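You operate a simulated robot arm through the tools that you are given. There is no shell and no other tool. Be economical: measure what you need, move in short steps, check, and stop when the job is done.

Carry out the task below with a simulated robot arm. There is one attempt and no reset: what you move stays moved.

TASK
Probe the three pots by the sliders and set the driest one's slider to LOW.
Fine: leave the other sliders; stand the probe back in its holder.

The check looks at the end state, three seconds after you hand in, the way a careful person would. Anything else that was tipped, shoved, dropped, spilled or broken makes it a failure.

THE ROBOT
A 7-joint arm with a two-finger parallel gripper, fixed in place. Base frame: the origin is at the foot of the arm, x ahead of it, y to its left, z up. Readings come in m, rad, newtons and seconds.
With the tool pointing down near the work surface it reaches from about 0.32 to 0.74 m from the base axis. Its first joint turns from -2.007 to 2.007 rad. Payload 3.91 kg.
The TCP is the grasp point between the finger pads, 0.03 m short of the fingertips. In the tool frame z runs along the fingers and y along their closing line. The gripper opens to 0.11 m. The fingers are 0.02 m wide and 0.01 m thick; the gripper's body (0.048 by 0.112 m) begins 0.055 m behind the TCP.
Orientation is told as [roll, pitch, yaw] about the base's x, y, z axes, in that order, counted from this pose: with the fingers straight down and closing along the base's y, the tool's x points along the base's -x, its y along +y and its z along -z.

THE INTERFACE
- The arm moves only by the tool servo_tool. Its argument "increments" is text: rows parted by semicolons, each of 7 numbers parted by spaces: the shift along the tool's x, y, z in m, then the turn, a rotation vector about the tool's x, y, z in rad, then the opening, from 0 (shut) to 1 (fully open). In form: x y z ax ay az gripper; .... A call has 1 to 12 rows; each row shifts and turns the commanded pose from where the row before left it, along the tool's axes as they then stand. Rows are played at 5 a second. More than 0.05 m and 0.15 rad between two rows, or a gripper value outside its range, and nothing of the call is played. Where a pose cannot be reached the arm comes as near as it can. A force on the tool above 40 N (or 10 N above the force at the start of the call, whichever is more), or a blocked arm, ends the call early, and 0.2 s more pass. Each finger travels about 0.108 m/s and halts on what it meets, pressing with about 36 N; the grip force reading is that of the motor and also rises with nothing between the fingers. The clock runs only during rows and for 0.2 s after the last one: add rows that do not move to give the fingers time. It gives the time, the measured TCP pose, the force on the tool (base axes), the opening and the grip force at its end, in the units of the frame above (readings bear some noise).
- Cameras (640 x 400 px; columns grow to the right, rows downward): "scene" is fixed at [0.3991, 0.4987, 1.425]; the picture's right is [-1.00, -0.01, 0.00], its down [-0.00, 0.35, -0.94] and it looks along [0.01, -0.94, -0.35] (base axes); focal length 340 px, centre (320, 200). "wrist" rides on the gripper at [0.072, 0.017, -0.103] in the tool frame; the picture's right is [-0.23, 0.97, 0.00], its down [-0.76, -0.18, -0.62] and it looks along [-0.61, -0.14, 0.78] (tool axes); focal length 222 px, centre (320, 200). There is no depth. A picture from a camera that has moved, and an enlarged one, comes with that camera's place and axes in the base frame and with its lens.
- capture(camera): a new picture of that camera. No time passes.
- lift_body(by): slides the trunk up (or, below 0, down) by that many m; the arm rides with it, the base frame stays. It gives what a move gives, with no picture.
- zoom(camera, box): a new picture of the part [left, top, right, bottom] of that camera's present view, enlarged. No time passes.
- close_job(): hands the job in; it is judged then, once.

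Work in short steps. Places have to be worked out from the pictures, the camera data and where the tool is seen: move nearer, look again, correct. Check each grasp and each placing, and mend what went wrong. You have 120 turns and 68 pictures in all, those below and enlarged ones among them. Open the gripper and draw the arm clear of the work before you hand the job in, unless the task says otherwise; then end with one line.

The tools are called after ">>>" by a JSON object that holds its "name" and its "arguments". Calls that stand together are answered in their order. servo_tool: Moves the arm, as the interface text tells. Its arguments: {"type":"object","properties":{"increments":{"type":"string"}},"required":["increments"]} The other tools are called the same way: lift_body (by) slides the trunk up or down; capture (camera) takes a picture; zoom (camera, box) takes an enlarged picture of a part of a camera's view; close_job () hands the job in.

At the start:

```text
time_s: 0.0
eef_pos: [0.23, -0.2829, 1.2824]
orientation: [0.0, 0.0, -0.001]
wrist_force: [-0.5, -0.2, 0.0]
opening: 0.1097
finger_force: 0.1
trunk travel left (down, up): [-0.85, 0.14]
```

scene: 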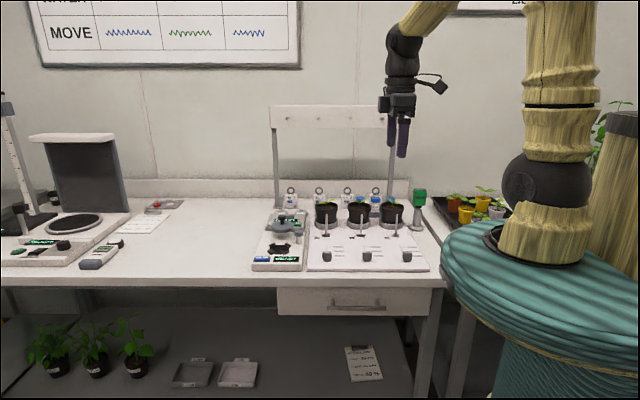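
wrist: 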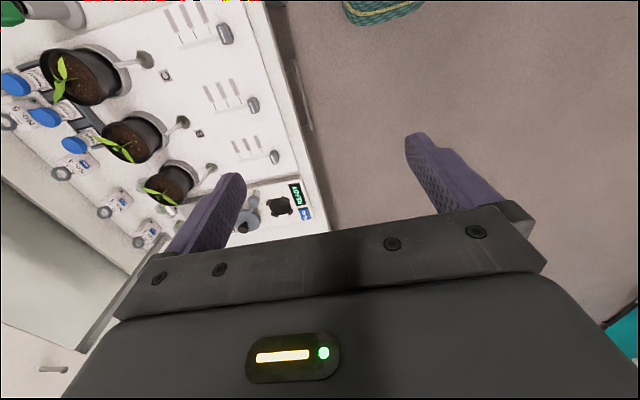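

The pots, sliders and probe (green-headed, right of pots) are visible in the scene view. I zoom in for detail.

>>> {"name": "zoom", "arguments": {"camera": "scene", "box": [240, 170, 440, 295]}}

>>> {"name": "zoom", "arguments": {"camera": "wrist", "box": [0, 0, 320, 240]}}

>>> {"name": "zoom", "arguments": {"camera": "scene", "box": [380, 175, 440, 275]}}

```text
3.20 times, centred on (340, 232) of scene
camera zoom: at [0.3991, 0.4987, 1.425], right [-1.0, -0.01, 0.0], down [0.0, 0.35, -0.94], along [0.01, -0.94, -0.35], focal length 1088 px, centre (256, 96)
```

zoom: 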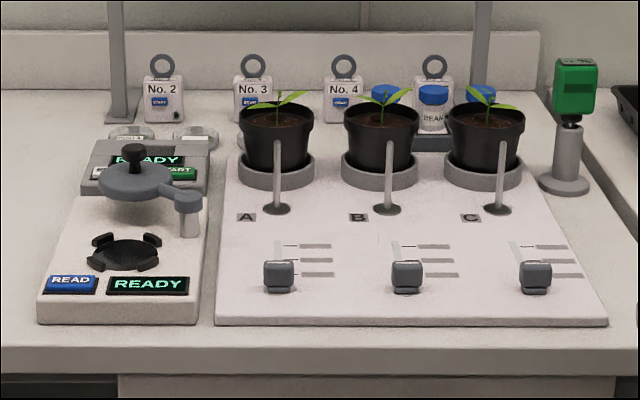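

```text
1.67 times, centred on (160, 120) of wrist
camera zoom: at [0.1579, -0.2654, 1.387], right [0.23, 0.97, 0.0], down [0.76, -0.18, 0.62], along [0.61, -0.14, -0.78], focal length 370 px, centre (587, 333)
```

zoom: 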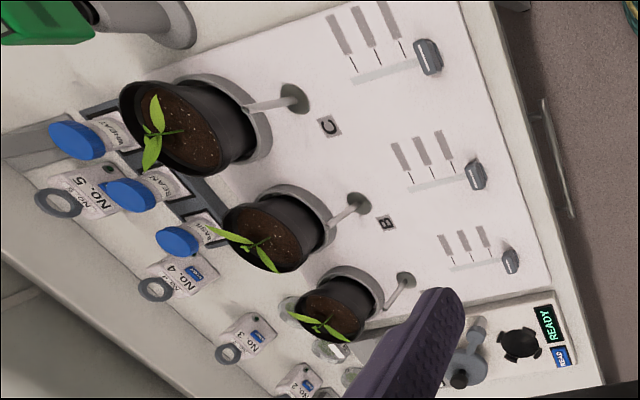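

```text
4.00 times, centred on (410, 225) of scene
camera zoom: at [0.3991, 0.4987, 1.425], right [-1.0, -0.01, 0.0], down [0.0, 0.35, -0.94], along [0.01, -0.94, -0.35], focal length 1360 px, centre (-40, 100)
```

zoom: 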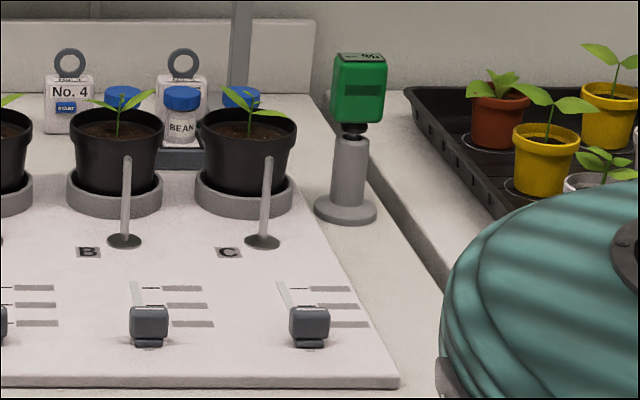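

I place pots at about x=0.39/0.26/0.14, y≈-0.70 and the probe at about (0.044,-0.687), head z≈0.96–1.03; sliders near y≈-0.43. I turn the tool by -90° yaw so it faces the bench.

>>> {"name": "servo_tool", "arguments": {"increments": "0 0 0 0 0 0.1428 1;0 0 0 0 0 0.1428 1;0 0 0 0 0 0.1428 1;0 0 0 0 0 0.1428 1;0 0 0 0 0 0.1428 1;0 0 0 0 0 0.1428 1;0 0 0 0 0 0.1428 1;0 0 0 0 0 0.1428 1;0 0 0 0 0 0.1428 1;0 0 0 0 0 0.1428 1;0 0 0 0 0 0.1428 1;0 0 0 0 0 0 1"}}

```text
time_s: 2.6
eef_pos: [0.2298, -0.2824, 1.2847]
orientation: [-0.001, -0.001, -1.573]
wrist_force: [-0.4, -0.2, 0.0]
opening: 0.1098
finger_force: 0.0
trunk travel left (down, up): [-0.85, 0.14]
```

Turn done; now look with the wrist camera from here.

>>> {"name": "capture", "arguments": {"camera": "wrist"}}

```text
62 pictures are left
camera wrist: at [0.2468, -0.2099, 1.388], right [0.97, -0.23, 0.0], down [-0.18, -0.76, 0.62], along [-0.14, -0.61, -0.78], focal length 222 px, centre (320, 200)
```

wrist: 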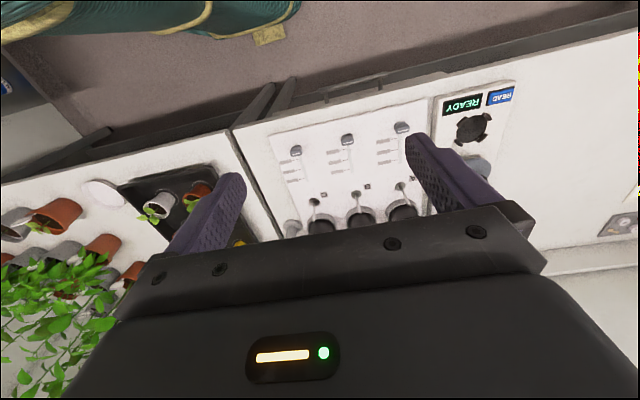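

Zoom on the slider labels.

>>> {"name": "zoom", "arguments": {"camera": "wrist", "box": [270, 110, 430, 210]}}

```text
4.00 times, centred on (350, 160) of wrist
camera zoom: at [0.2468, -0.2099, 1.388], right [0.97, -0.23, 0.0], down [-0.18, -0.76, 0.62], along [-0.14, -0.61, -0.78], focal length 888 px, centre (200, 360)
```

zoom: 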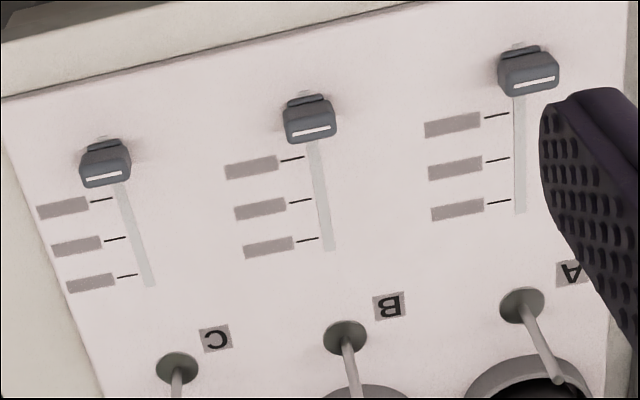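

Labels unreadable at this scale; a tighter zoom from the fixed camera may help.

>>> {"name": "zoom", "arguments": {"camera": "scene", "box": [395, 242, 425, 262]}}

>>> {"name": "zoom", "arguments": {"camera": "scene", "box": [405, 183, 435, 235]}}

```text
16.00 times, centred on (410, 252) of scene
camera zoom: at [0.3991, 0.4987, 1.425], right [-1.0, -0.01, 0.0], down [0.0, 0.35, -0.94], along [0.01, -0.94, -0.35], focal length 5441 px, centre (-1120, -632)
```

zoom: 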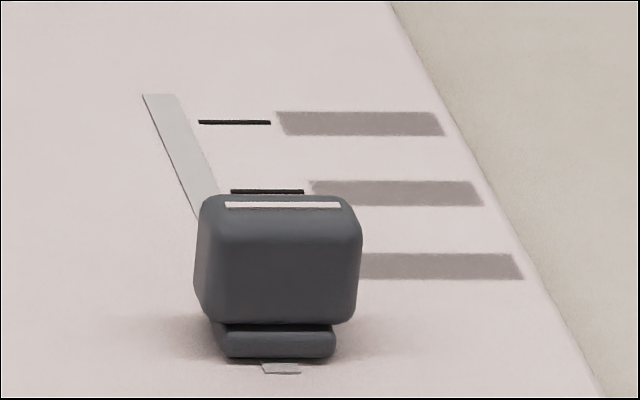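

```text
7.69 times, centred on (420, 209) of scene
camera zoom: at [0.3991, 0.4987, 1.425], right [-1.0, -0.01, 0.0], down [0.0, 0.35, -0.94], along [0.01, -0.94, -0.35], focal length 2616 px, centre (-449, 131)
```

zoom: 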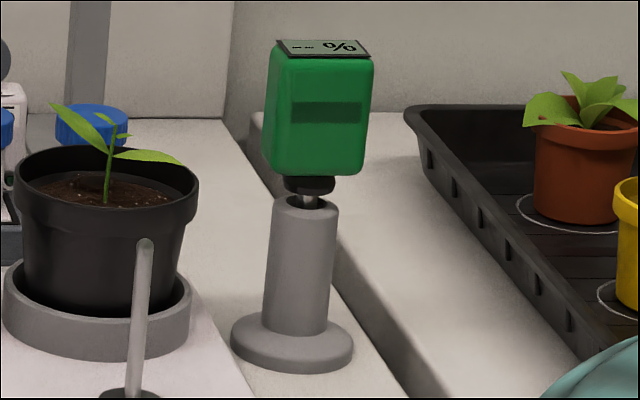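

The probe's display is on top of its head ("-- %"). I lower the wrist camera over the slider panel to read the labels.

>>> {"name": "servo_tool", "arguments": {"increments": "-0.024 0.0045 0.04 0 0 0 1;-0.024 0.0045 0.04 0 0 0 1;-0.024 0.0045 0.04 0 0 0 1;-0.024 0.0045 0.04 0 0 0 1;-0.024 0.0045 0.04 0 0 0 1;-0.024 0.0045 0.04 0 0 0 1;0 0 0 0 0 0 1"}}

>>> {"name": "capture", "arguments": {"camera": "wrist"}}

>>> {"name": "zoom", "arguments": {"camera": "scene", "box": [30, 0, 310, 75]}}

```text
time_s: 4.2
eef_pos: [0.2565, -0.4242, 1.0409]
orientation: [-0.001, -0.002, -1.571]
wrist_force: [-0.1, -0.3, 0.3]
opening: 0.1099
finger_force: 0.1
trunk travel left (down, up): [-0.85, 0.14]
```

```text
58 pictures are left
camera wrist: at [0.2728, -0.3518, 1.146], right [0.97, -0.23, 0.0], down [-0.18, -0.76, 0.62], along [-0.14, -0.61, -0.78], focal length 222 px, centre (320, 200)
```

wrist: 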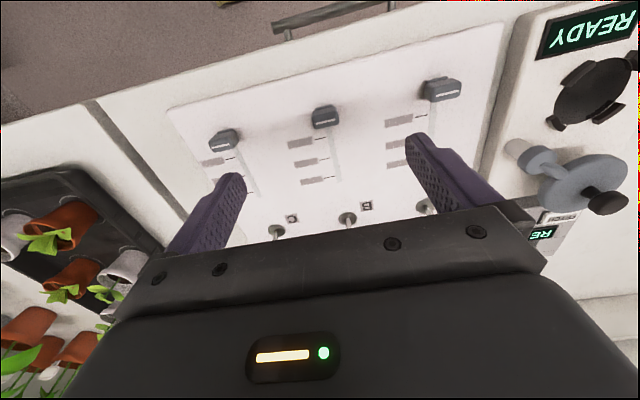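

```text
2.29 times, centred on (170, 38) of scene
camera zoom: at [0.3991, 0.4987, 1.425], right [-1.0, -0.01, 0.0], down [0.0, 0.35, -0.94], along [0.01, -0.94, -0.35], focal length 777 px, centre (663, 571)
```

zoom: 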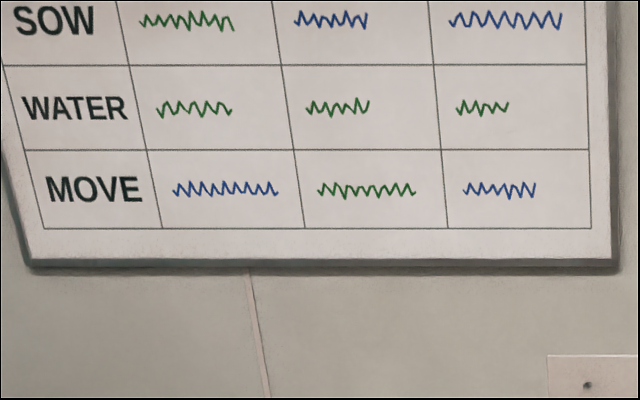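

Zoom on the B labels.

>>> {"name": "zoom", "arguments": {"camera": "wrist", "box": [280, 100, 350, 190]}}

```text
4.44 times, centred on (315, 145) of wrist
camera zoom: at [0.2728, -0.3518, 1.146], right [0.97, -0.23, 0.0], down [-0.18, -0.76, 0.62], along [-0.14, -0.61, -0.78], focal length 987 px, centre (342, 444)
```

zoom: 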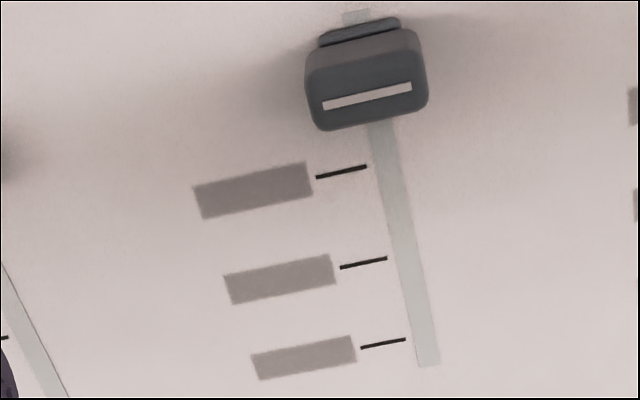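

Still illegible; go 7 cm lower.

>>> {"name": "servo_tool", "arguments": {"increments": "-0.012 0.01 0.035 0 0 0 1;-0.012 0.01 0.035 0 0 0 1;0 0 0 0 0 0 1"}}

>>> {"name": "capture", "arguments": {"camera": "wrist"}}

```text
time_s: 5.0
eef_pos: [0.276, -0.4513, 0.9738]
orientation: [0.0, -0.001, -1.571]
wrist_force: [-1.0, -0.1, 0.1]
opening: 0.1101
finger_force: 0.1
trunk travel left (down, up): [-0.85, 0.14]
```

```text
55 pictures are left
camera wrist: at [0.2913, -0.3785, 1.0773], right [0.97, -0.23, 0.0], down [-0.18, -0.76, 0.62], along [-0.14, -0.61, -0.78], focal length 222 px, centre (320, 200)
```

wrist: 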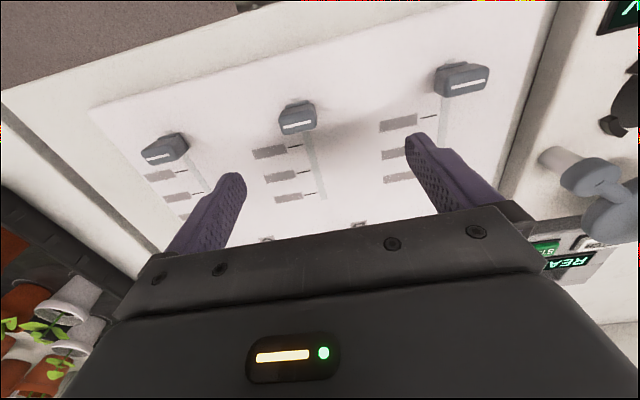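

Zoom on B's labels again.

>>> {"name": "zoom", "arguments": {"camera": "wrist", "box": [240, 130, 330, 210]}}

```text
5.00 times, centred on (285, 170) of wrist
camera zoom: at [0.2913, -0.3785, 1.0773], right [0.97, -0.23, 0.0], down [-0.18, -0.76, 0.62], along [-0.14, -0.61, -0.78], focal length 1111 px, centre (495, 350)
```

zoom: 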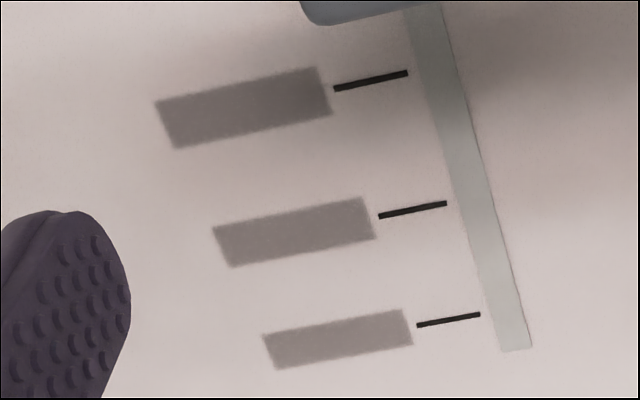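

Labels still blurred; go 3.5 cm lower (tips stay ~2.5 cm over the panel), aiming at B's labels.

>>> {"name": "servo_tool", "arguments": {"increments": "0.005 0.005 0.018 0 0 0 1;0.005 0.005 0.017 0 0 0 1;0 0 0 0 0 0 1"}}

>>> {"name": "capture", "arguments": {"camera": "wrist"}}

```text
time_s: 5.8
eef_pos: [0.2851, -0.4419, 0.9375]
orientation: [-0.001, 0.001, -1.571]
wrist_force: [0.3, 0.7, 0.0]
opening: 0.11
finger_force: 0.0
trunk travel left (down, up): [-0.85, 0.14]
```

```text
53 pictures are left
camera wrist: at [0.3029, -0.3684, 1.0413], right [0.97, -0.23, 0.0], down [-0.18, -0.76, 0.62], along [-0.14, -0.61, -0.78], focal length 222 px, centre (320, 200)
```

wrist: 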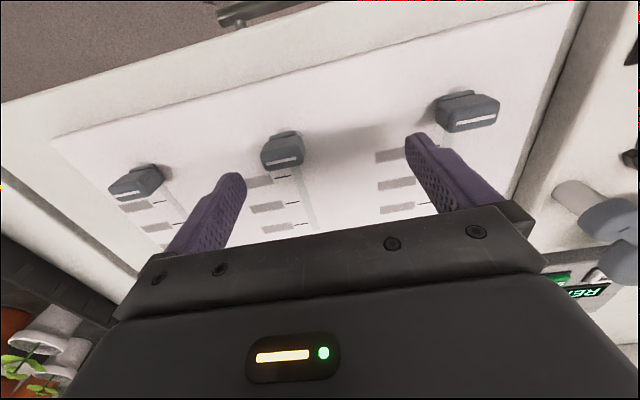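

Quick zoom to see whether text emerges at this range.

>>> {"name": "zoom", "arguments": {"camera": "wrist", "box": [370, 140, 430, 220]}}

```text
5.00 times, centred on (400, 180) of wrist
camera zoom: at [0.3029, -0.3684, 1.0413], right [0.97, -0.23, 0.0], down [-0.18, -0.76, 0.62], along [-0.14, -0.61, -0.78], focal length 1111 px, centre (-80, 300)
```

zoom: 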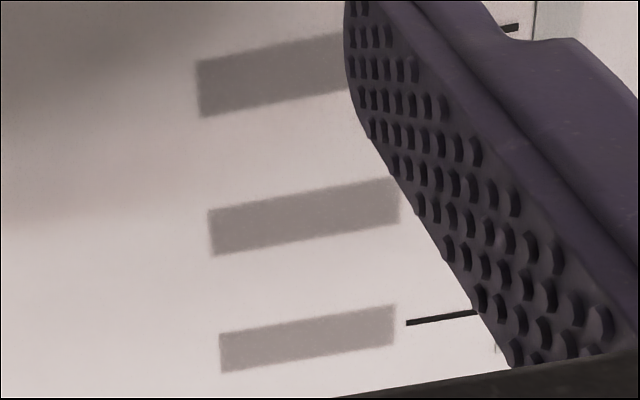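

Not yet. I tilt the tool 0.5 rad (fingers toward pots) so the camera gets lower, moving forward and centring on B.

>>> {"name": "servo_tool", "arguments": {"increments": "-0.015 -0.015 -0.01 0 0 0 1;-0.015 -0.015 0 0 0 0 1;-0.015 -0.015 0 0 0 0 1;0 0 0 0 -0.125 0 1;0 0 0 0 -0.125 0 1;0 0 0 0 -0.125 0 1;0 0 0 0 -0.125 0 1;0 0 0 0 0 0 1"}}

>>> {"name": "capture", "arguments": {"camera": "wrist"}}

```text
time_s: 7.6
eef_pos: [0.243, -0.4874, 0.947]
orientation: [0.0, -0.499, -1.57]
wrist_force: [0.0, -0.4, 0.5]
opening: 0.1098
finger_force: 0.0
trunk travel left (down, up): [-0.85, 0.14]
```

```text
51 pictures are left
camera wrist: at [0.2595, -0.3728, 1.0039], right [0.97, -0.2, 0.11], down [-0.18, -0.37, 0.91], along [-0.14, -0.91, -0.39], focal length 222 px, centre (320, 200)
```

wrist: 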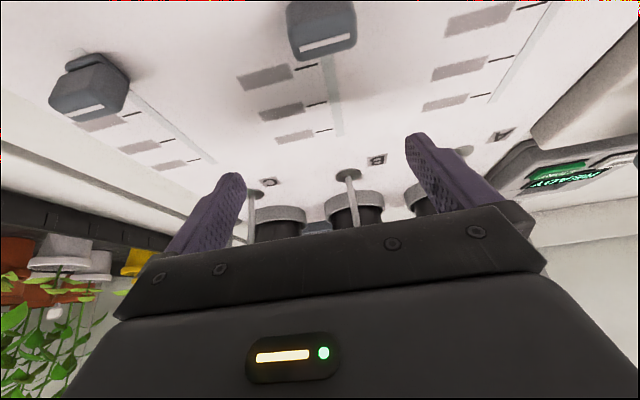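

Zoom.

>>> {"name": "zoom", "arguments": {"camera": "wrist", "box": [230, 55, 350, 150]}}

```text
4.21 times, centred on (290, 102) of wrist
camera zoom: at [0.2595, -0.3728, 1.0039], right [0.97, -0.2, 0.11], down [-0.18, -0.37, 0.91], along [-0.14, -0.91, -0.39], focal length 935 px, centre (446, 610)
```

zoom: 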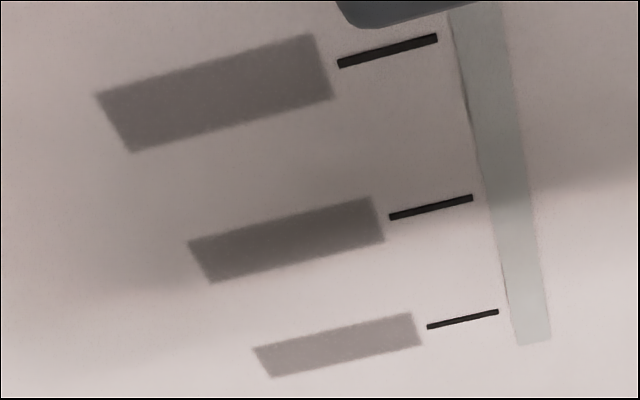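

Still grey at 0.15 m. Tilt more and get the camera to roughly 0.1 m from the first label.

>>> {"name": "servo_tool", "arguments": {"increments": "0 0 0 0 -0.15 0 1;0 0 0 0 -0.15 0 1;-0.003 -0.005 0.015 0 0 0 1;-0.003 -0.005 0.015 0 0 0 1;0 0 0 0 0 0 1"}}

>>> {"name": "zoom", "arguments": {"camera": "wrist", "box": [160, 0, 420, 160]}}

```text
time_s: 8.8
eef_pos: [0.2316, -0.5133, 0.9322]
orientation: [-0.001, -0.799, -1.572]
wrist_force: [-0.4, 0.3, -1.1]
opening: 0.1097
finger_force: 0.0
trunk travel left (down, up): [-0.85, 0.14]
```

```text
2.46 times, centred on (290, 80) of wrist
camera zoom: at [0.2499, -0.3875, 0.9526], right [0.97, -0.16, 0.16], down [-0.18, -0.08, 0.98], along [-0.14, -0.98, -0.11], focal length 547 px, centre (394, 495)
```

zoom: 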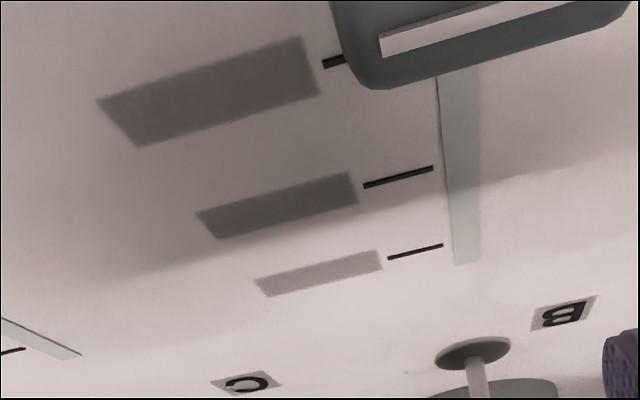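

I try an extreme zoom on one label from here.

>>> {"name": "zoom", "arguments": {"camera": "wrist", "box": [195, 10, 295, 65]}}

```text
6.40 times, centred on (245, 38) of wrist
camera zoom: at [0.2499, -0.3875, 0.9526], right [0.97, -0.16, 0.16], down [-0.18, -0.08, 0.98], along [-0.14, -0.98, -0.11], focal length 1422 px, centre (800, 1240)
```

zoom: 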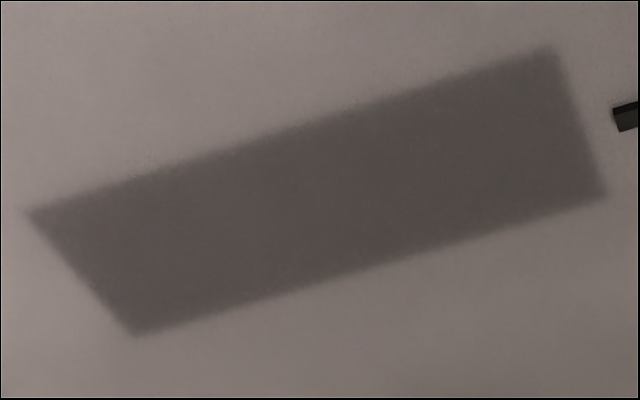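

Grey even here; I'll try a near-frontal view: tool vertical, camera straight above B's labels at ~0.15 m.

>>> {"name": "servo_tool", "arguments": {"increments": "0 0 0 0 0.135 0 1;0 0 0 0 0.135 0 1;0 0 0 0 0.135 0 1;0 0 0 0 0.135 0 1;0 0 0 0 0.13 0 1;0 0 0 0 0.13 0 1;-0.022 -0.02 0.004 0 0 0 1;0 0 0 0 0 0 1"}}

>>> {"name": "zoom", "arguments": {"camera": "wrist", "box": [200, 0, 440, 180]}}

```text
time_s: 10.6
eef_pos: [0.2133, -0.532, 0.9273]
orientation: [-0.001, -0.002, -1.571]
wrist_force: [0.7, -0.1, -0.1]
opening: 0.11
finger_force: 0.2
trunk travel left (down, up): [-0.85, 0.14]
```

```text
2.22 times, centred on (320, 90) of wrist
camera zoom: at [0.2299, -0.4599, 1.0315], right [0.97, -0.23, 0.0], down [-0.18, -0.76, 0.62], along [-0.14, -0.61, -0.78], focal length 494 px, centre (320, 444)
```

zoom: 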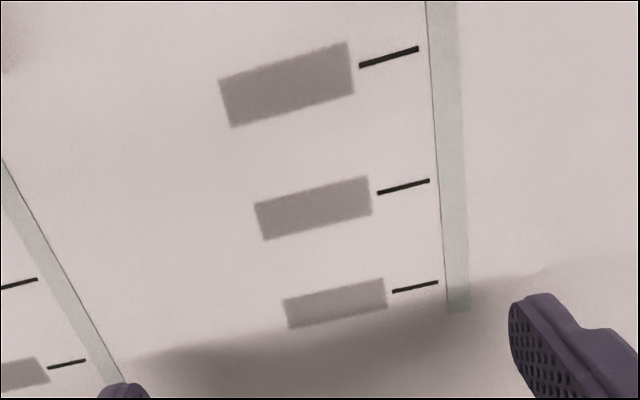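

Labels stay flat grey even frontal. Other documents in the room may explain; zoom on the papers.

>>> {"name": "zoom", "arguments": {"camera": "scene", "box": [340, 342, 390, 384]}}

>>> {"name": "zoom", "arguments": {"camera": "scene", "box": [105, 195, 195, 245]}}

```text
9.52 times, centred on (365, 363) of scene
camera zoom: at [0.3991, 0.4987, 1.425], right [-1.0, -0.01, 0.0], down [0.0, 0.35, -0.94], along [0.01, -0.94, -0.35], focal length 3239 px, centre (-109, -1352)
```

zoom: 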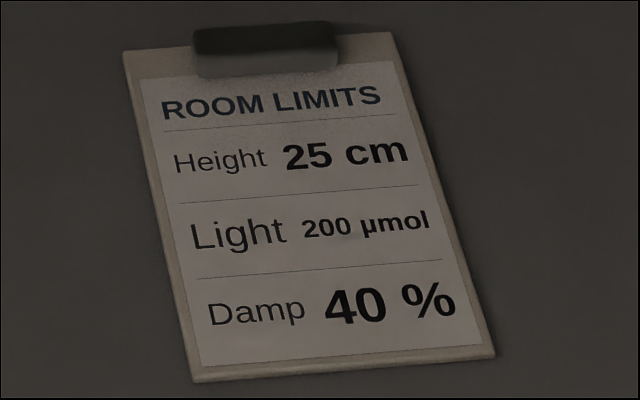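

```text
7.11 times, centred on (150, 220) of scene
camera zoom: at [0.3991, 0.4987, 1.425], right [-1.0, -0.01, 0.0], down [0.0, 0.35, -0.94], along [0.01, -0.94, -0.35], focal length 2418 px, centre (1529, 58)
```

zoom: 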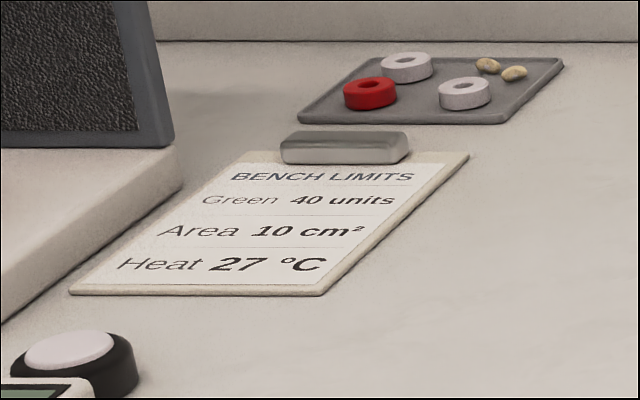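

Not relevant. I'll probe first, then return to the labels. Raise and move to beside/above the probe.

>>> {"name": "servo_tool", "arguments": {"increments": "0 0 -0.045 0 0 0 1;0 0 -0.045 0 0 0 1;0 0 -0.045 0 0 0 1;0 0 -0.045 0 0 0 1;0 0 -0.045 0 0 0 1;-0.012 -0.04 0 0 0 0 1;-0.012 -0.04 0 0 0 0 1;-0.012 -0.04 0 0 0 0 1;-0.012 -0.04 0 0 0 0 1;-0.012 -0.01 0 0 0 0 1;0 0 0 0 0 0 1"}}

>>> {"name": "capture", "arguments": {"camera": "wrist"}}

```text
time_s: 13.0
eef_pos: [0.0417, -0.5906, 1.1536]
orientation: [0.0, 0.002, -1.571]
wrist_force: [0.2, -0.2, -1.1]
opening: 0.11
finger_force: 0.0
trunk travel left (down, up): [-0.85, 0.14]
```

```text
44 pictures are left
camera wrist: at [0.0576, -0.5181, 1.2571], right [0.97, -0.23, 0.0], down [-0.18, -0.76, 0.62], along [-0.14, -0.61, -0.78], focal length 222 px, centre (320, 200)
```

wrist: 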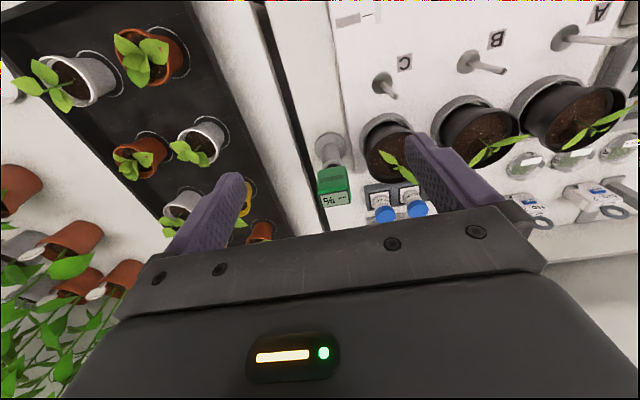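

Probe head at about (0.037,-0.697). Narrow the opening to 0.07 m (pot C is close) and move over it, then check.

>>> {"name": "servo_tool", "arguments": {"increments": "-0.036 -0.0015 0 0 0 0 0.65;-0.036 -0.0015 0 0 0 0 0.65;-0.035 -0.0015 0 0 0 0 0.65;0 0 0.03 0 0 0 0.65;0 0 0.03 0 0 0 0.65;0 0 0 0 0 0 0.65"}}

>>> {"name": "capture", "arguments": {"camera": "wrist"}}

>>> {"name": "zoom", "arguments": {"camera": "scene", "box": [340, 100, 470, 250]}}

```text
time_s: 14.4
eef_pos: [0.0353, -0.6957, 1.0912]
orientation: [0.0, 0.001, -1.57]
wrist_force: [0.0, 0.1, 0.9]
opening: 0.0714
finger_force: 0.0
out of reach, approached as far as the arm can: row 3
trunk travel left (down, up): [-0.85, 0.14]
```

```text
43 pictures are left
camera wrist: at [0.0523, -0.6224, 1.1958], right [0.97, -0.23, 0.0], down [-0.18, -0.76, 0.62], along [-0.14, -0.61, -0.78], focal length 222 px, centre (320, 200)
```

wrist: 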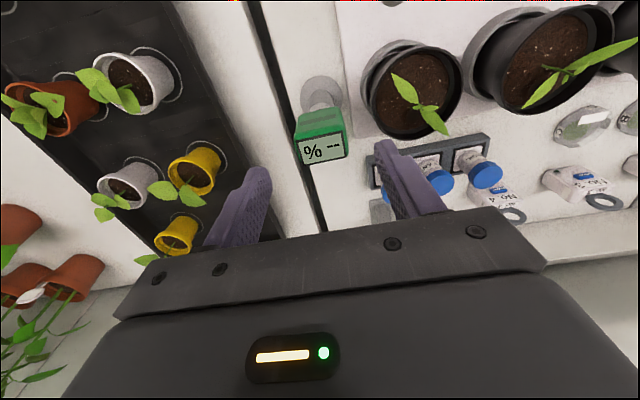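

```text
2.67 times, centred on (405, 175) of scene
camera zoom: at [0.3991, 0.4987, 1.425], right [-1.0, -0.01, 0.0], down [0.0, 0.35, -0.94], along [0.01, -0.94, -0.35], focal length 907 px, centre (93, 267)
```

zoom: 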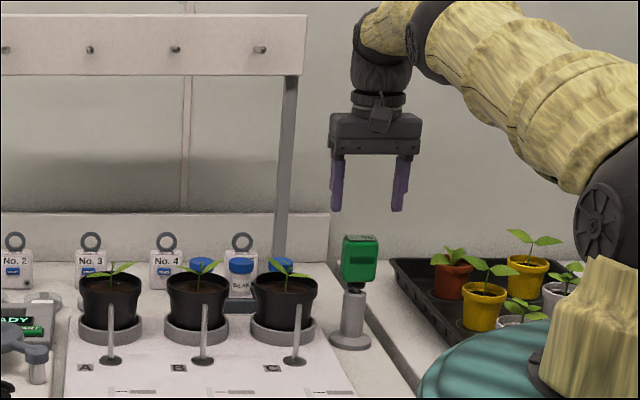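

Head centre about (0.038,-0.702). Nudge and descend to TCP z≈1.003.

>>> {"name": "servo_tool", "arguments": {"increments": "-0.005 0.002 0.022 0 0 0 0.65;0 0 0.022 0 0 0 0.65;0 0 0.022 0 0 0 0.65;0 0 0.022 0 0 0 0.65;0 0 0 0 0 0 0.65"}}

>>> {"name": "zoom", "arguments": {"camera": "scene", "box": [370, 150, 450, 250]}}

>>> {"name": "capture", "arguments": {"camera": "wrist"}}

```text
time_s: 15.6
eef_pos: [0.0397, -0.7012, 1.0033]
orientation: [0.0, -0.001, -1.572]
wrist_force: [-0.5, 0.1, -1.9]
opening: 0.0718
finger_force: 0.0
trunk travel left (down, up): [-0.85, 0.14]
```

```text
4.00 times, centred on (410, 200) of scene
camera zoom: at [0.3991, 0.4987, 1.425], right [-1.0, -0.01, 0.0], down [0.0, 0.35, -0.94], along [0.01, -0.94, -0.35], focal length 1360 px, centre (-40, 200)
```

zoom: 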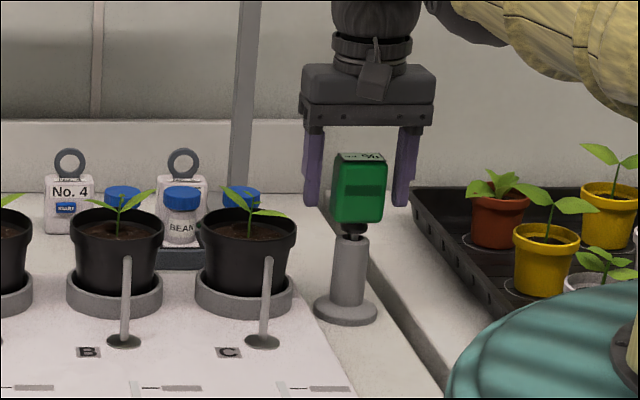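

```text
40 pictures are left
camera wrist: at [0.0552, -0.6275, 1.1075], right [0.97, -0.23, 0.0], down [-0.18, -0.76, 0.62], along [-0.14, -0.61, -0.78], focal length 222 px, centre (320, 200)
```

wrist: 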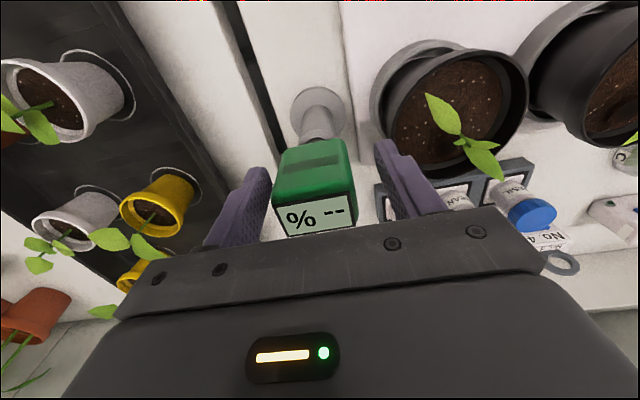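

Aligned (head ≈ (0.038,-0.698)). Close the gripper on it.

>>> {"name": "servo_tool", "arguments": {"increments": "0 0 0 0 0 0 0.35;0 0 0 0 0 0 0.2;0 0 0 0 0 0 0.2;0 0 0 0 0 0 0.2"}}

>>> {"name": "zoom", "arguments": {"camera": "scene", "box": [370, 150, 450, 250]}}

```text
time_s: 16.6
eef_pos: [0.0379, -0.7009, 1.0031]
orientation: [-0.001, 0.0, -1.57]
wrist_force: [-1.2, 0.4, -0.1]
opening: 0.0455
finger_force: 35.8
trunk travel left (down, up): [-0.85, 0.14]
```

```text
4.00 times, centred on (410, 200) of scene
camera zoom: at [0.3991, 0.4987, 1.425], right [-1.0, -0.01, 0.0], down [0.0, 0.35, -0.94], along [0.01, -0.94, -0.35], focal length 1360 px, centre (-40, 200)
```

zoom: 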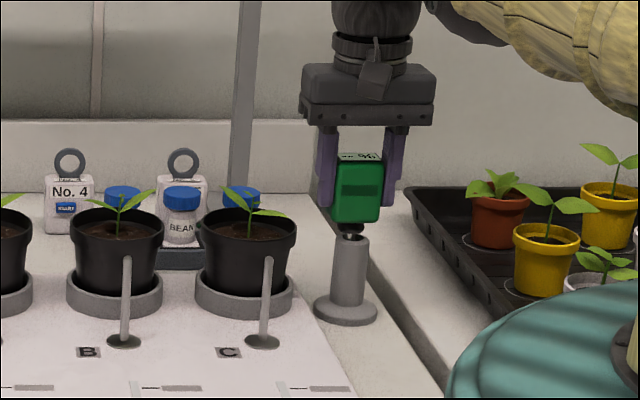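

Firm grip at opening 0.0455. I lift straight up using the trunk, which also gives better reach at height.

>>> {"name": "lift_body", "arguments": {"by": 0.13}}

>>> {"name": "zoom", "arguments": {"camera": "scene", "box": [340, 110, 450, 250]}}

>>> {"name": "capture", "arguments": {"camera": "wrist"}}

```text
time_s: 18.2
eef_pos: [0.04, -0.7006, 1.1341]
orientation: [-0.001, -0.001, -1.57]
wrist_force: [0.1, -0.6, -1.5]
opening: 0.0456
finger_force: 35.8
trunk travel left (down, up): [-0.98, 0.01]
```

```text
2.86 times, centred on (395, 180) of scene
camera zoom: at [0.3991, 0.4987, 1.425], right [-1.0, -0.01, 0.0], down [0.0, 0.35, -0.94], along [0.01, -0.94, -0.35], focal length 972 px, centre (106, 257)
```

zoom: 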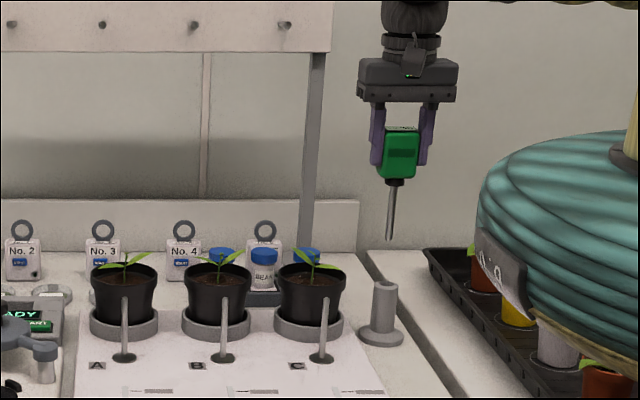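

```text
37 pictures are left
camera wrist: at [0.0553, -0.6278, 1.2375], right [0.97, -0.23, 0.0], down [-0.18, -0.76, 0.62], along [-0.14, -0.61, -0.78], focal length 222 px, centre (320, 200)
```

wrist: 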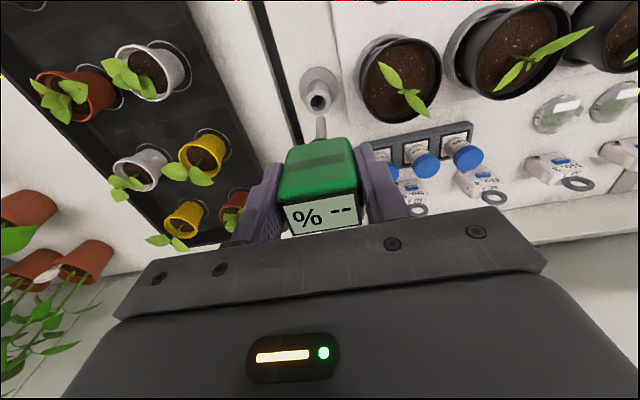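

Rod tip is ~0.13 m below the TCP (tip z≈1.004). Pot C centre ≈(0.140,-0.70); free soil at its front right (0.156,-0.682). I move over that point with slightly more height.

>>> {"name": "servo_tool", "arguments": {"increments": "0.019 0 -0.012 0 0 0 0.2;0 0.039 0 0 0 0 0.2;0 0.039 0 0 0 0 0.2;0 0.038 0 0 0 0 0.2;0 0 0 0 0 0 0.2"}}

>>> {"name": "capture", "arguments": {"camera": "wrist"}}

>>> {"name": "zoom", "arguments": {"camera": "scene", "box": [340, 130, 430, 250]}}

```text
time_s: 19.4
eef_pos: [0.1517, -0.683, 1.1475]
orientation: [0.0, 0.0, -1.572]
wrist_force: [-0.5, 0.2, -1.6]
opening: 0.0455
finger_force: 36.8
trunk travel left (down, up): [-0.98, 0.01]
```

```text
36 pictures are left
camera wrist: at [0.1679, -0.6096, 1.2508], right [0.97, -0.23, 0.0], down [-0.18, -0.76, 0.62], along [-0.14, -0.61, -0.78], focal length 222 px, centre (320, 200)
```

wrist: 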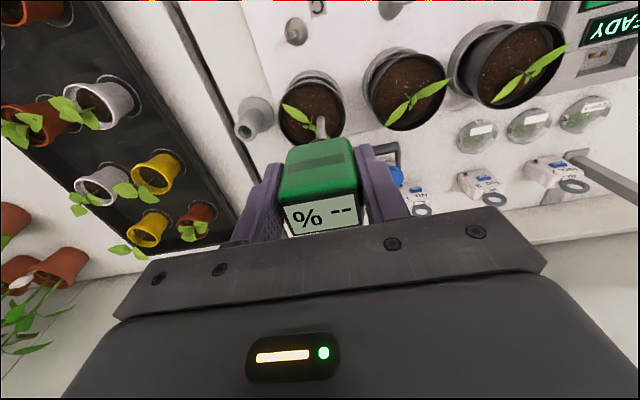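

```text
3.33 times, centred on (385, 190) of scene
camera zoom: at [0.3991, 0.4987, 1.425], right [-1.0, -0.01, 0.0], down [0.0, 0.35, -0.94], along [0.01, -0.94, -0.35], focal length 1134 px, centre (103, 233)
```

zoom: 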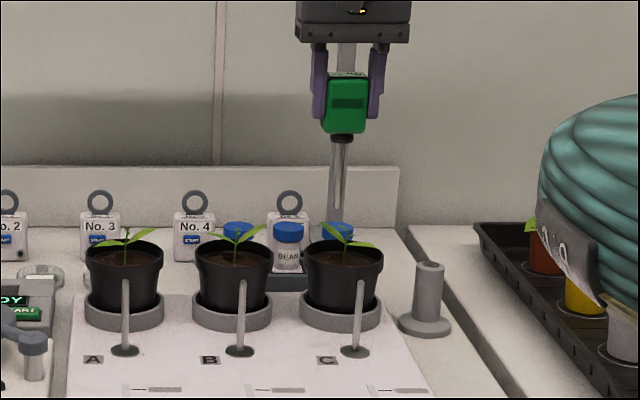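

Pot C centre ≈ (0.142,-0.689); shift to (0.157,-0.667) to stay clear of the stem and leaves, then lower partway.

>>> {"name": "servo_tool", "arguments": {"increments": "0.016 0.004 0 0 0 0 0.2;0 0 0.03 0 0 0 0.2;0 0 0.02 0 0 0 0.2;0 0 0 0 0 0 0.2"}}

>>> {"name": "zoom", "arguments": {"camera": "scene", "box": [350, 150, 420, 240]}}

```text
time_s: 20.4
eef_pos: [0.158, -0.6671, 1.0968]
orientation: [-0.001, 0.0, -1.57]
wrist_force: [0.4, 0.4, -1.0]
opening: 0.0455
finger_force: 36.2
trunk travel left (down, up): [-0.98, 0.01]
```

```text
4.44 times, centred on (385, 195) of scene
camera zoom: at [0.3991, 0.4987, 1.425], right [-1.0, -0.01, 0.0], down [0.0, 0.35, -0.94], along [0.01, -0.94, -0.35], focal length 1511 px, centre (31, 222)
```

zoom: 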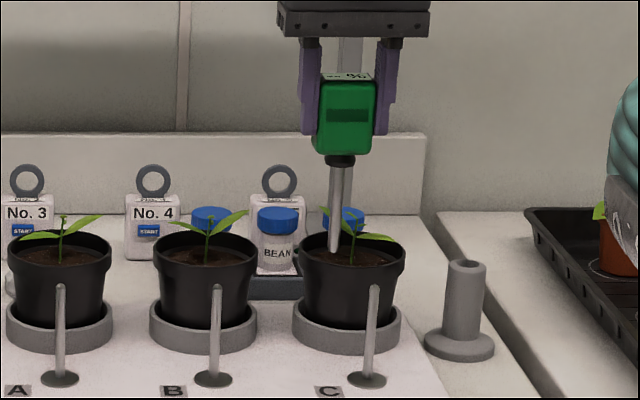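

Tip is in front of the plant just above soil. Insert ~4.5 cm gently.

>>> {"name": "servo_tool", "arguments": {"increments": "0 0 0.015 0 0 0 0.2;0 0 0.015 0 0 0 0.2;0 0 0.015 0 0 0 0.2;0 0 0 0 0 0 0.2;0 0 0 0 0 0 0.2;0 0 0 0 0 0 0.2;0 0 0 0 0 0 0.2"}}

>>> {"name": "capture", "arguments": {"camera": "wrist"}}

```text
time_s: 20.9
eef_pos: [0.1588, -0.6726, 1.077]
orientation: [0.001, -0.01, -1.572]
wrist_force: [-1.0, -0.2, -1.7]
opening: 0.0457
finger_force: 36.2
trunk travel left (down, up): [-0.98, 0.01]
stopped in row 2: the force on the tool passed its limit (the readings are from after the stop); the commanded pose is now the measured one
```

```text
33 pictures are left
camera wrist: at [0.1758, -0.5978, 1.1804], right [0.97, -0.23, 0.0], down [-0.18, -0.76, 0.63], along [-0.14, -0.61, -0.78], focal length 222 px, centre (320, 200)
```

wrist: 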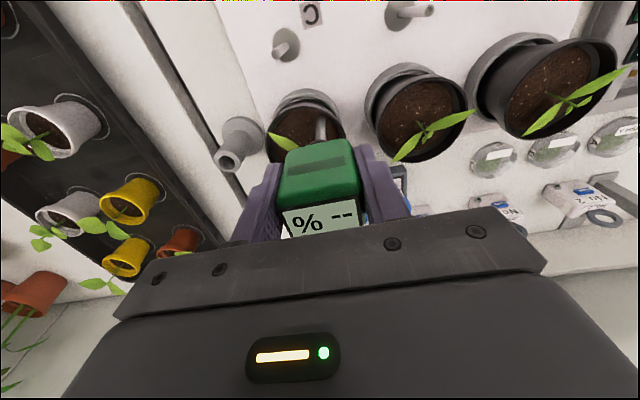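

It stopped at tip z≈0.947 with a push in -y: perhaps it touched the tapering front wall. Look closely.

>>> {"name": "zoom", "arguments": {"camera": "scene", "box": [360, 180, 410, 240]}}

>>> {"name": "zoom", "arguments": {"camera": "wrist", "box": [250, 70, 390, 240]}}

```text
6.67 times, centred on (385, 210) of scene
camera zoom: at [0.3991, 0.4987, 1.425], right [-1.0, -0.01, 0.0], down [0.0, 0.35, -0.94], along [0.01, -0.94, -0.35], focal length 2267 px, centre (-113, 133)
```

zoom: 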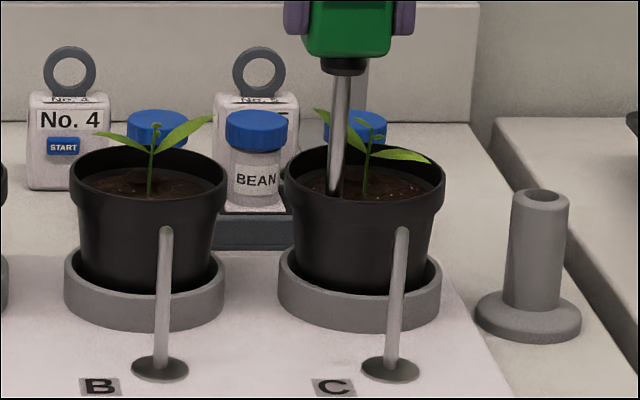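

```text
2.35 times, centred on (320, 155) of wrist
camera zoom: at [0.1758, -0.5978, 1.1804], right [0.97, -0.23, 0.0], down [-0.18, -0.76, 0.63], along [-0.14, -0.61, -0.78], focal length 523 px, centre (320, 306)
```

zoom: 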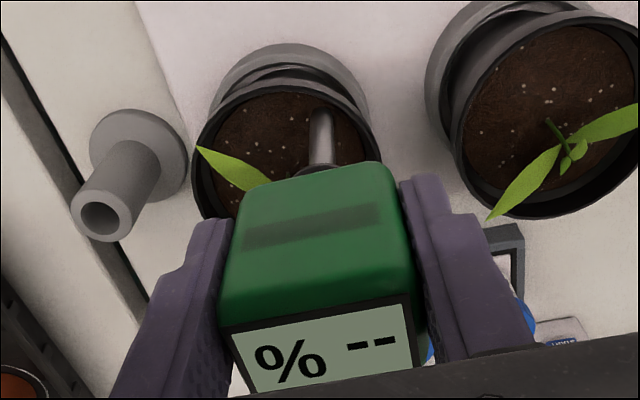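

Likely grazing the front wall. Raise 2 cm, shift 7 mm toward the pot's centre, and try again in small steps.

>>> {"name": "servo_tool", "arguments": {"increments": "0 0 -0.02 0 0.01 0 0.2;-0.005 -0.004 0 0 0 0 0.2;0 0 0 0 0 0 0.2;0 0 0.01 0 0 0 0.2;0 0 0.01 0 0 0 0.2;0 0 0.008 0 0 0 0.2;0 0 0.008 0 0 0 0.2;0 0 0.008 0 0 0 0.2;0 0 0.008 0 0 0 0.2;0 0 0 0 0 0 0.2"}}

>>> {"name": "capture", "arguments": {"camera": "wrist"}}

```text
time_s: 22.8
eef_pos: [0.156, -0.6777, 1.0674]
orientation: [0.005, -0.018, -1.569]
wrist_force: [-1.3, 6.9, 26.2]
opening: 0.0457
finger_force: 36.1
trunk travel left (down, up): [-0.98, 0.01]
stopped in row 9: the force on the tool passed its limit (the readings are from after the stop); the commanded pose is now the measured one
```

```text
30 pictures are left
camera wrist: at [0.1717, -0.6047, 1.1691], right [0.97, -0.22, 0.01], down [-0.18, -0.75, 0.64], along [-0.14, -0.62, -0.77], focal length 222 px, centre (320, 200)
```

wrist: 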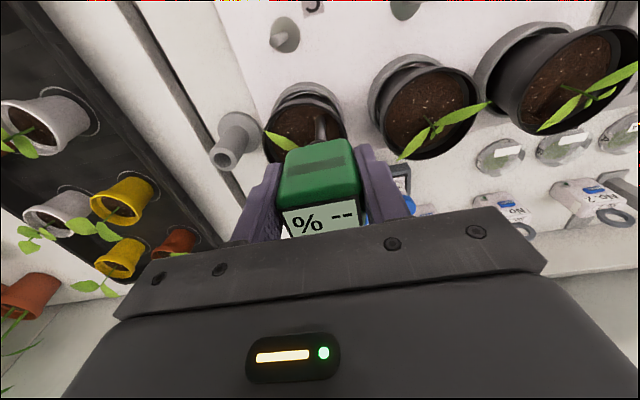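

Vertical force 26 N with 1 cm more depth; the meter may also need time to settle. Hold still for 2 s and view.

>>> {"name": "servo_tool", "arguments": {"increments": "0 0 0 0 0 0 0.2;0 0 0 0 0 0 0.2;0 0 0 0 0 0 0.2;0 0 0 0 0 0 0.2;0 0 0 0 0 0 0.2;0 0 0 0 0 0 0.2;0 0 0 0 0 0 0.2;0 0 0 0 0 0 0.2;0 0 0 0 0 0 0.2;0 0 0 0 0 0 0.2"}}

>>> {"name": "zoom", "arguments": {"camera": "wrist", "box": [250, 70, 390, 240]}}

>>> {"name": "zoom", "arguments": {"camera": "scene", "box": [360, 180, 410, 240]}}

```text
time_s: 25.0
eef_pos: [0.1562, -0.6776, 1.0665]
orientation: [0.005, -0.022, -1.569]
wrist_force: [1.2, -5.2, 31.4]
opening: 0.0454
finger_force: 35.4
trunk travel left (down, up): [-0.98, 0.01]
```

```text
2.35 times, centred on (320, 155) of wrist
camera zoom: at [0.1716, -0.6031, 1.1687], right [0.97, -0.22, 0.01], down [-0.18, -0.75, 0.64], along [-0.14, -0.62, -0.77], focal length 523 px, centre (320, 306)
```

zoom: 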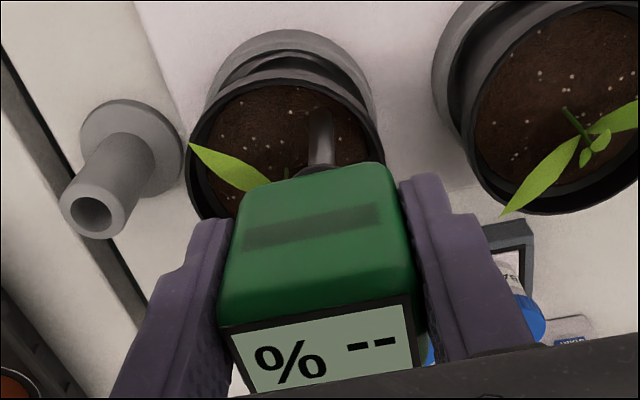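

```text
6.67 times, centred on (385, 210) of scene
camera zoom: at [0.3991, 0.4987, 1.425], right [-1.0, -0.01, 0.0], down [0.0, 0.35, -0.94], along [0.01, -0.94, -0.35], focal length 2267 px, centre (-113, 133)
```

zoom: 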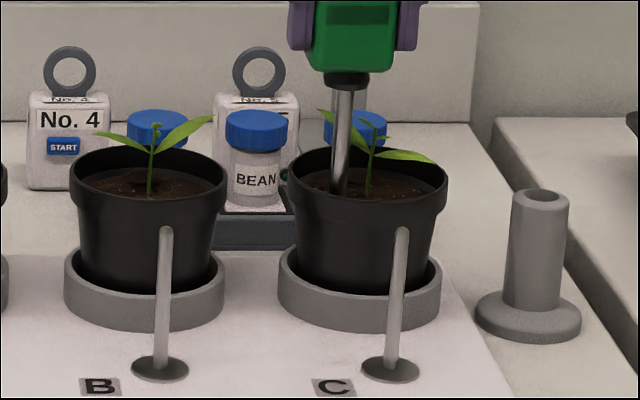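

Rod has penetrated about 1 cm with no slip in grip, at ~30 N: stiff soil. Press on very slowly in 1.5 mm steps.

>>> {"name": "servo_tool", "arguments": {"increments": "0 0 0.0015 0 0 0 0.2;0 0 0 0 0 0 0.2;0 0 0.0015 0 0 0 0.2;0 0 0 0 0 0 0.2;0 0 0.0015 0 0 0 0.2;0 0 0 0 0 0 0.2;0 0 0.0015 0 0 0 0.2;0 0 0 0 0 0 0.2"}}

```text
time_s: 26.8
eef_pos: [0.1547, -0.6764, 1.0584]
orientation: [0.005, -0.016, -1.57]
wrist_force: [-0.1, 4.5, 26.3]
opening: 0.0457
finger_force: 35.9
trunk travel left (down, up): [-0.98, 0.01]
```

It sinks slowly at a steady ~26 N — plastic soil resistance. Continue slowly.

>>> {"name": "servo_tool", "arguments": {"increments": "0 0 0.0015 0 0 0 0.2;0 0 0.0015 0 0 0 0.2;0 0 0.0015 0 0 0 0.2;0 0 0.0015 0 0 0 0.2;0 0 0.0015 0 0 0 0.2;0 0 0.0015 0 0 0 0.2;0 0 0 0 0 0 0.2;0 0 0 0 0 0 0.2"}}

>>> {"name": "zoom", "arguments": {"camera": "wrist", "box": [250, 70, 390, 240]}}

```text
time_s: 28.6
eef_pos: [0.1556, -0.6781, 1.0481]
orientation: [0.004, -0.018, -1.57]
wrist_force: [2.7, 2.5, 28.6]
opening: 0.0455
finger_force: 35.7
trunk travel left (down, up): [-0.98, 0.01]
```

```text
2.35 times, centred on (320, 155) of wrist
camera zoom: at [0.1715, -0.6027, 1.1515], right [0.97, -0.23, 0.01], down [-0.18, -0.75, 0.64], along [-0.14, -0.62, -0.77], focal length 523 px, centre (320, 306)
```

zoom: 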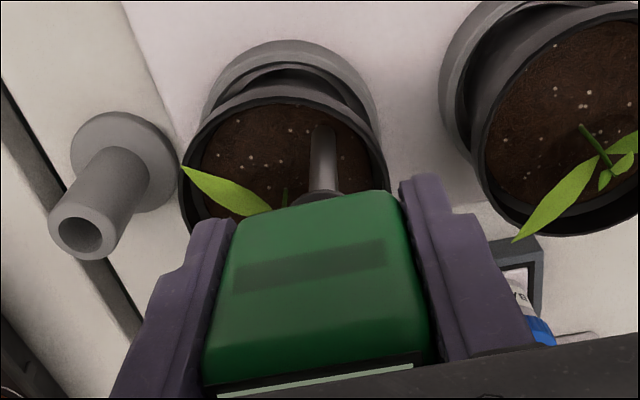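

The head has slid up in the grip: the soil is actually rigid and the tip rests on it. Check the display from the scene camera, since a reading may need contact time.

>>> {"name": "zoom", "arguments": {"camera": "scene", "box": [365, 160, 405, 235]}}

>>> {"name": "zoom", "arguments": {"camera": "scene", "box": [376, 175, 398, 190]}}

```text
5.33 times, centred on (385, 198) of scene
camera zoom: at [0.3991, 0.4987, 1.425], right [-1.0, -0.01, 0.0], down [0.0, 0.35, -0.94], along [0.01, -0.94, -0.35], focal length 1814 px, centre (-27, 213)
```

zoom: 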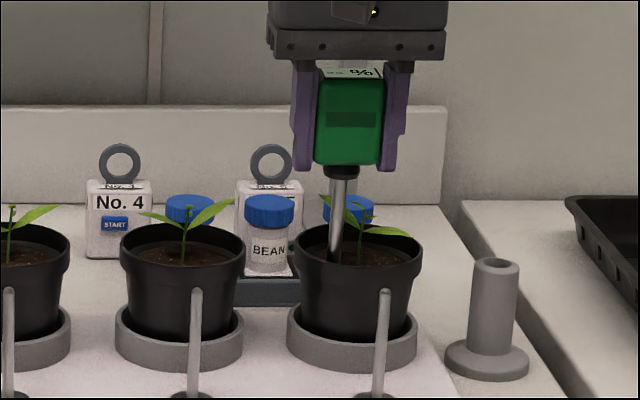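

```text
16.00 times, centred on (387, 182) of scene
camera zoom: at [0.3991, 0.4987, 1.425], right [-1.0, -0.01, 0.0], down [0.0, 0.35, -0.94], along [0.01, -0.94, -0.35], focal length 5441 px, centre (-752, 480)
```

zoom: 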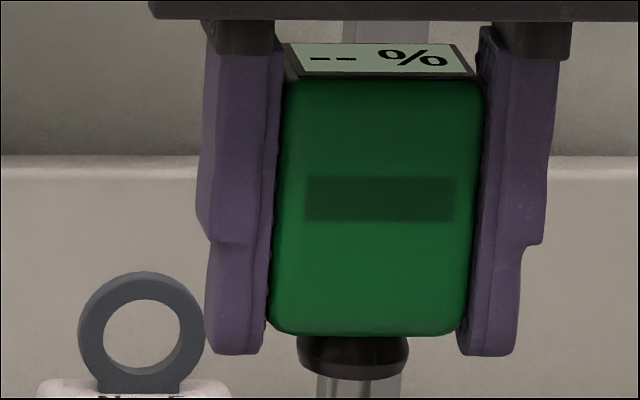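

The head's top is now almost against the gripper plate, so pressing can't slip further. Push a few mm more, slowly, and see whether the tip yields in.

>>> {"name": "servo_tool", "arguments": {"increments": "0 0 0.0015 0 0 0 0.2;0 0 0.0015 0 0 0 0.2;0 0 0.0015 0 0 0 0.2;0 0 0.0015 0 0 0 0.2;0 0 0.0015 0 0 0 0.2;0 0 0.0015 0 0 0 0.2;0 0 0.0015 0 0 0 0.2;0 0 0.0015 0 0 0 0.2;0 0 0 0 0 0 0.2"}}

>>> {"name": "zoom", "arguments": {"camera": "scene", "box": [365, 160, 405, 235]}}

```text
time_s: 30.6
eef_pos: [0.1553, -0.6776, 1.0383]
orientation: [0.006, -0.015, -1.568]
wrist_force: [1.4, 0.5, 28.6]
opening: 0.0455
finger_force: 36.0
trunk travel left (down, up): [-0.98, 0.01]
```

```text
5.33 times, centred on (385, 198) of scene
camera zoom: at [0.3991, 0.4987, 1.425], right [-1.0, -0.01, 0.0], down [0.0, 0.35, -0.94], along [0.01, -0.94, -0.35], focal length 1814 px, centre (-27, 213)
```

zoom: 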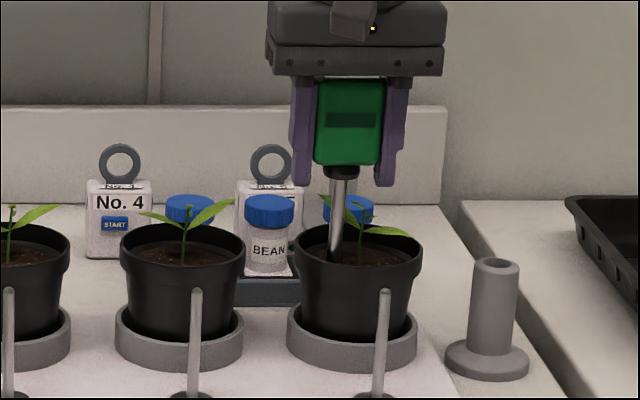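

The soil surface held at ~28 N while the grip slid to the head top. One more gentle test now that the plate can push directly.

>>> {"name": "servo_tool", "arguments": {"increments": "0 0 0.0015 0 0 0 0.2;0 0 0.0015 0 0 0 0.2;0 0 0.0015 0 0 0 0.2;0 0 0.0015 0 0 0 0.2;0 0 0.001 0 0 0 0.2;0 0 0 0 0 0 0.2"}}

```text
time_s: 32.0
eef_pos: [0.1569, -0.6764, 1.0317]
orientation: [0.006, -0.018, -1.569]
wrist_force: [2.5, 3.8, 28.8]
opening: 0.0458
finger_force: 35.7
trunk travel left (down, up): [-0.98, 0.01]
```

Force unchanged at 28.8 N; continue a few mm and look.

>>> {"name": "servo_tool", "arguments": {"increments": "0 0 0.0015 0 0 0 0.2;0 0 0.0015 0 0 0 0.2;0 0 0.0015 0 0 0 0.2;0 0 0.0015 0 0 0 0.2;0 0 0.0015 0 0 0 0.2;0 0 0 0 0 0 0.2"}}

>>> {"name": "zoom", "arguments": {"camera": "scene", "box": [365, 160, 405, 235]}}

```text
time_s: 32.8
eef_pos: [0.1576, -0.682, 1.0309]
orientation: [0.006, -0.022, -1.57]
wrist_force: [-0.3, 4.3, 19.0]
opening: 0.0454
finger_force: 36.0
trunk travel left (down, up): [-0.98, 0.01]
stopped in row 3: the force on the tool passed its limit (the readings are from after the stop); the commanded pose is now the measured one
```

```text
5.33 times, centred on (385, 198) of scene
camera zoom: at [0.3991, 0.4987, 1.425], right [-1.0, -0.01, 0.0], down [0.0, 0.35, -0.94], along [0.01, -0.94, -0.35], focal length 1814 px, centre (-27, 213)
```

zoom: 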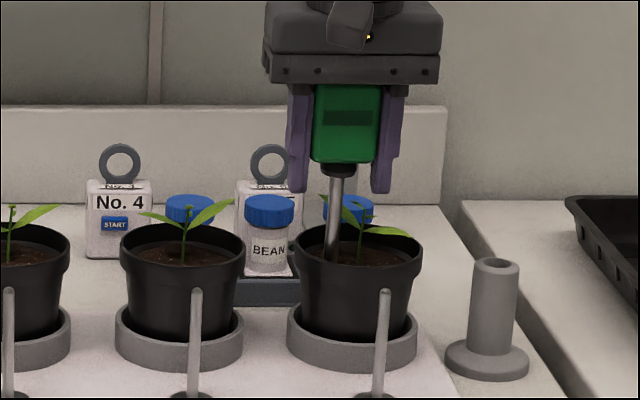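

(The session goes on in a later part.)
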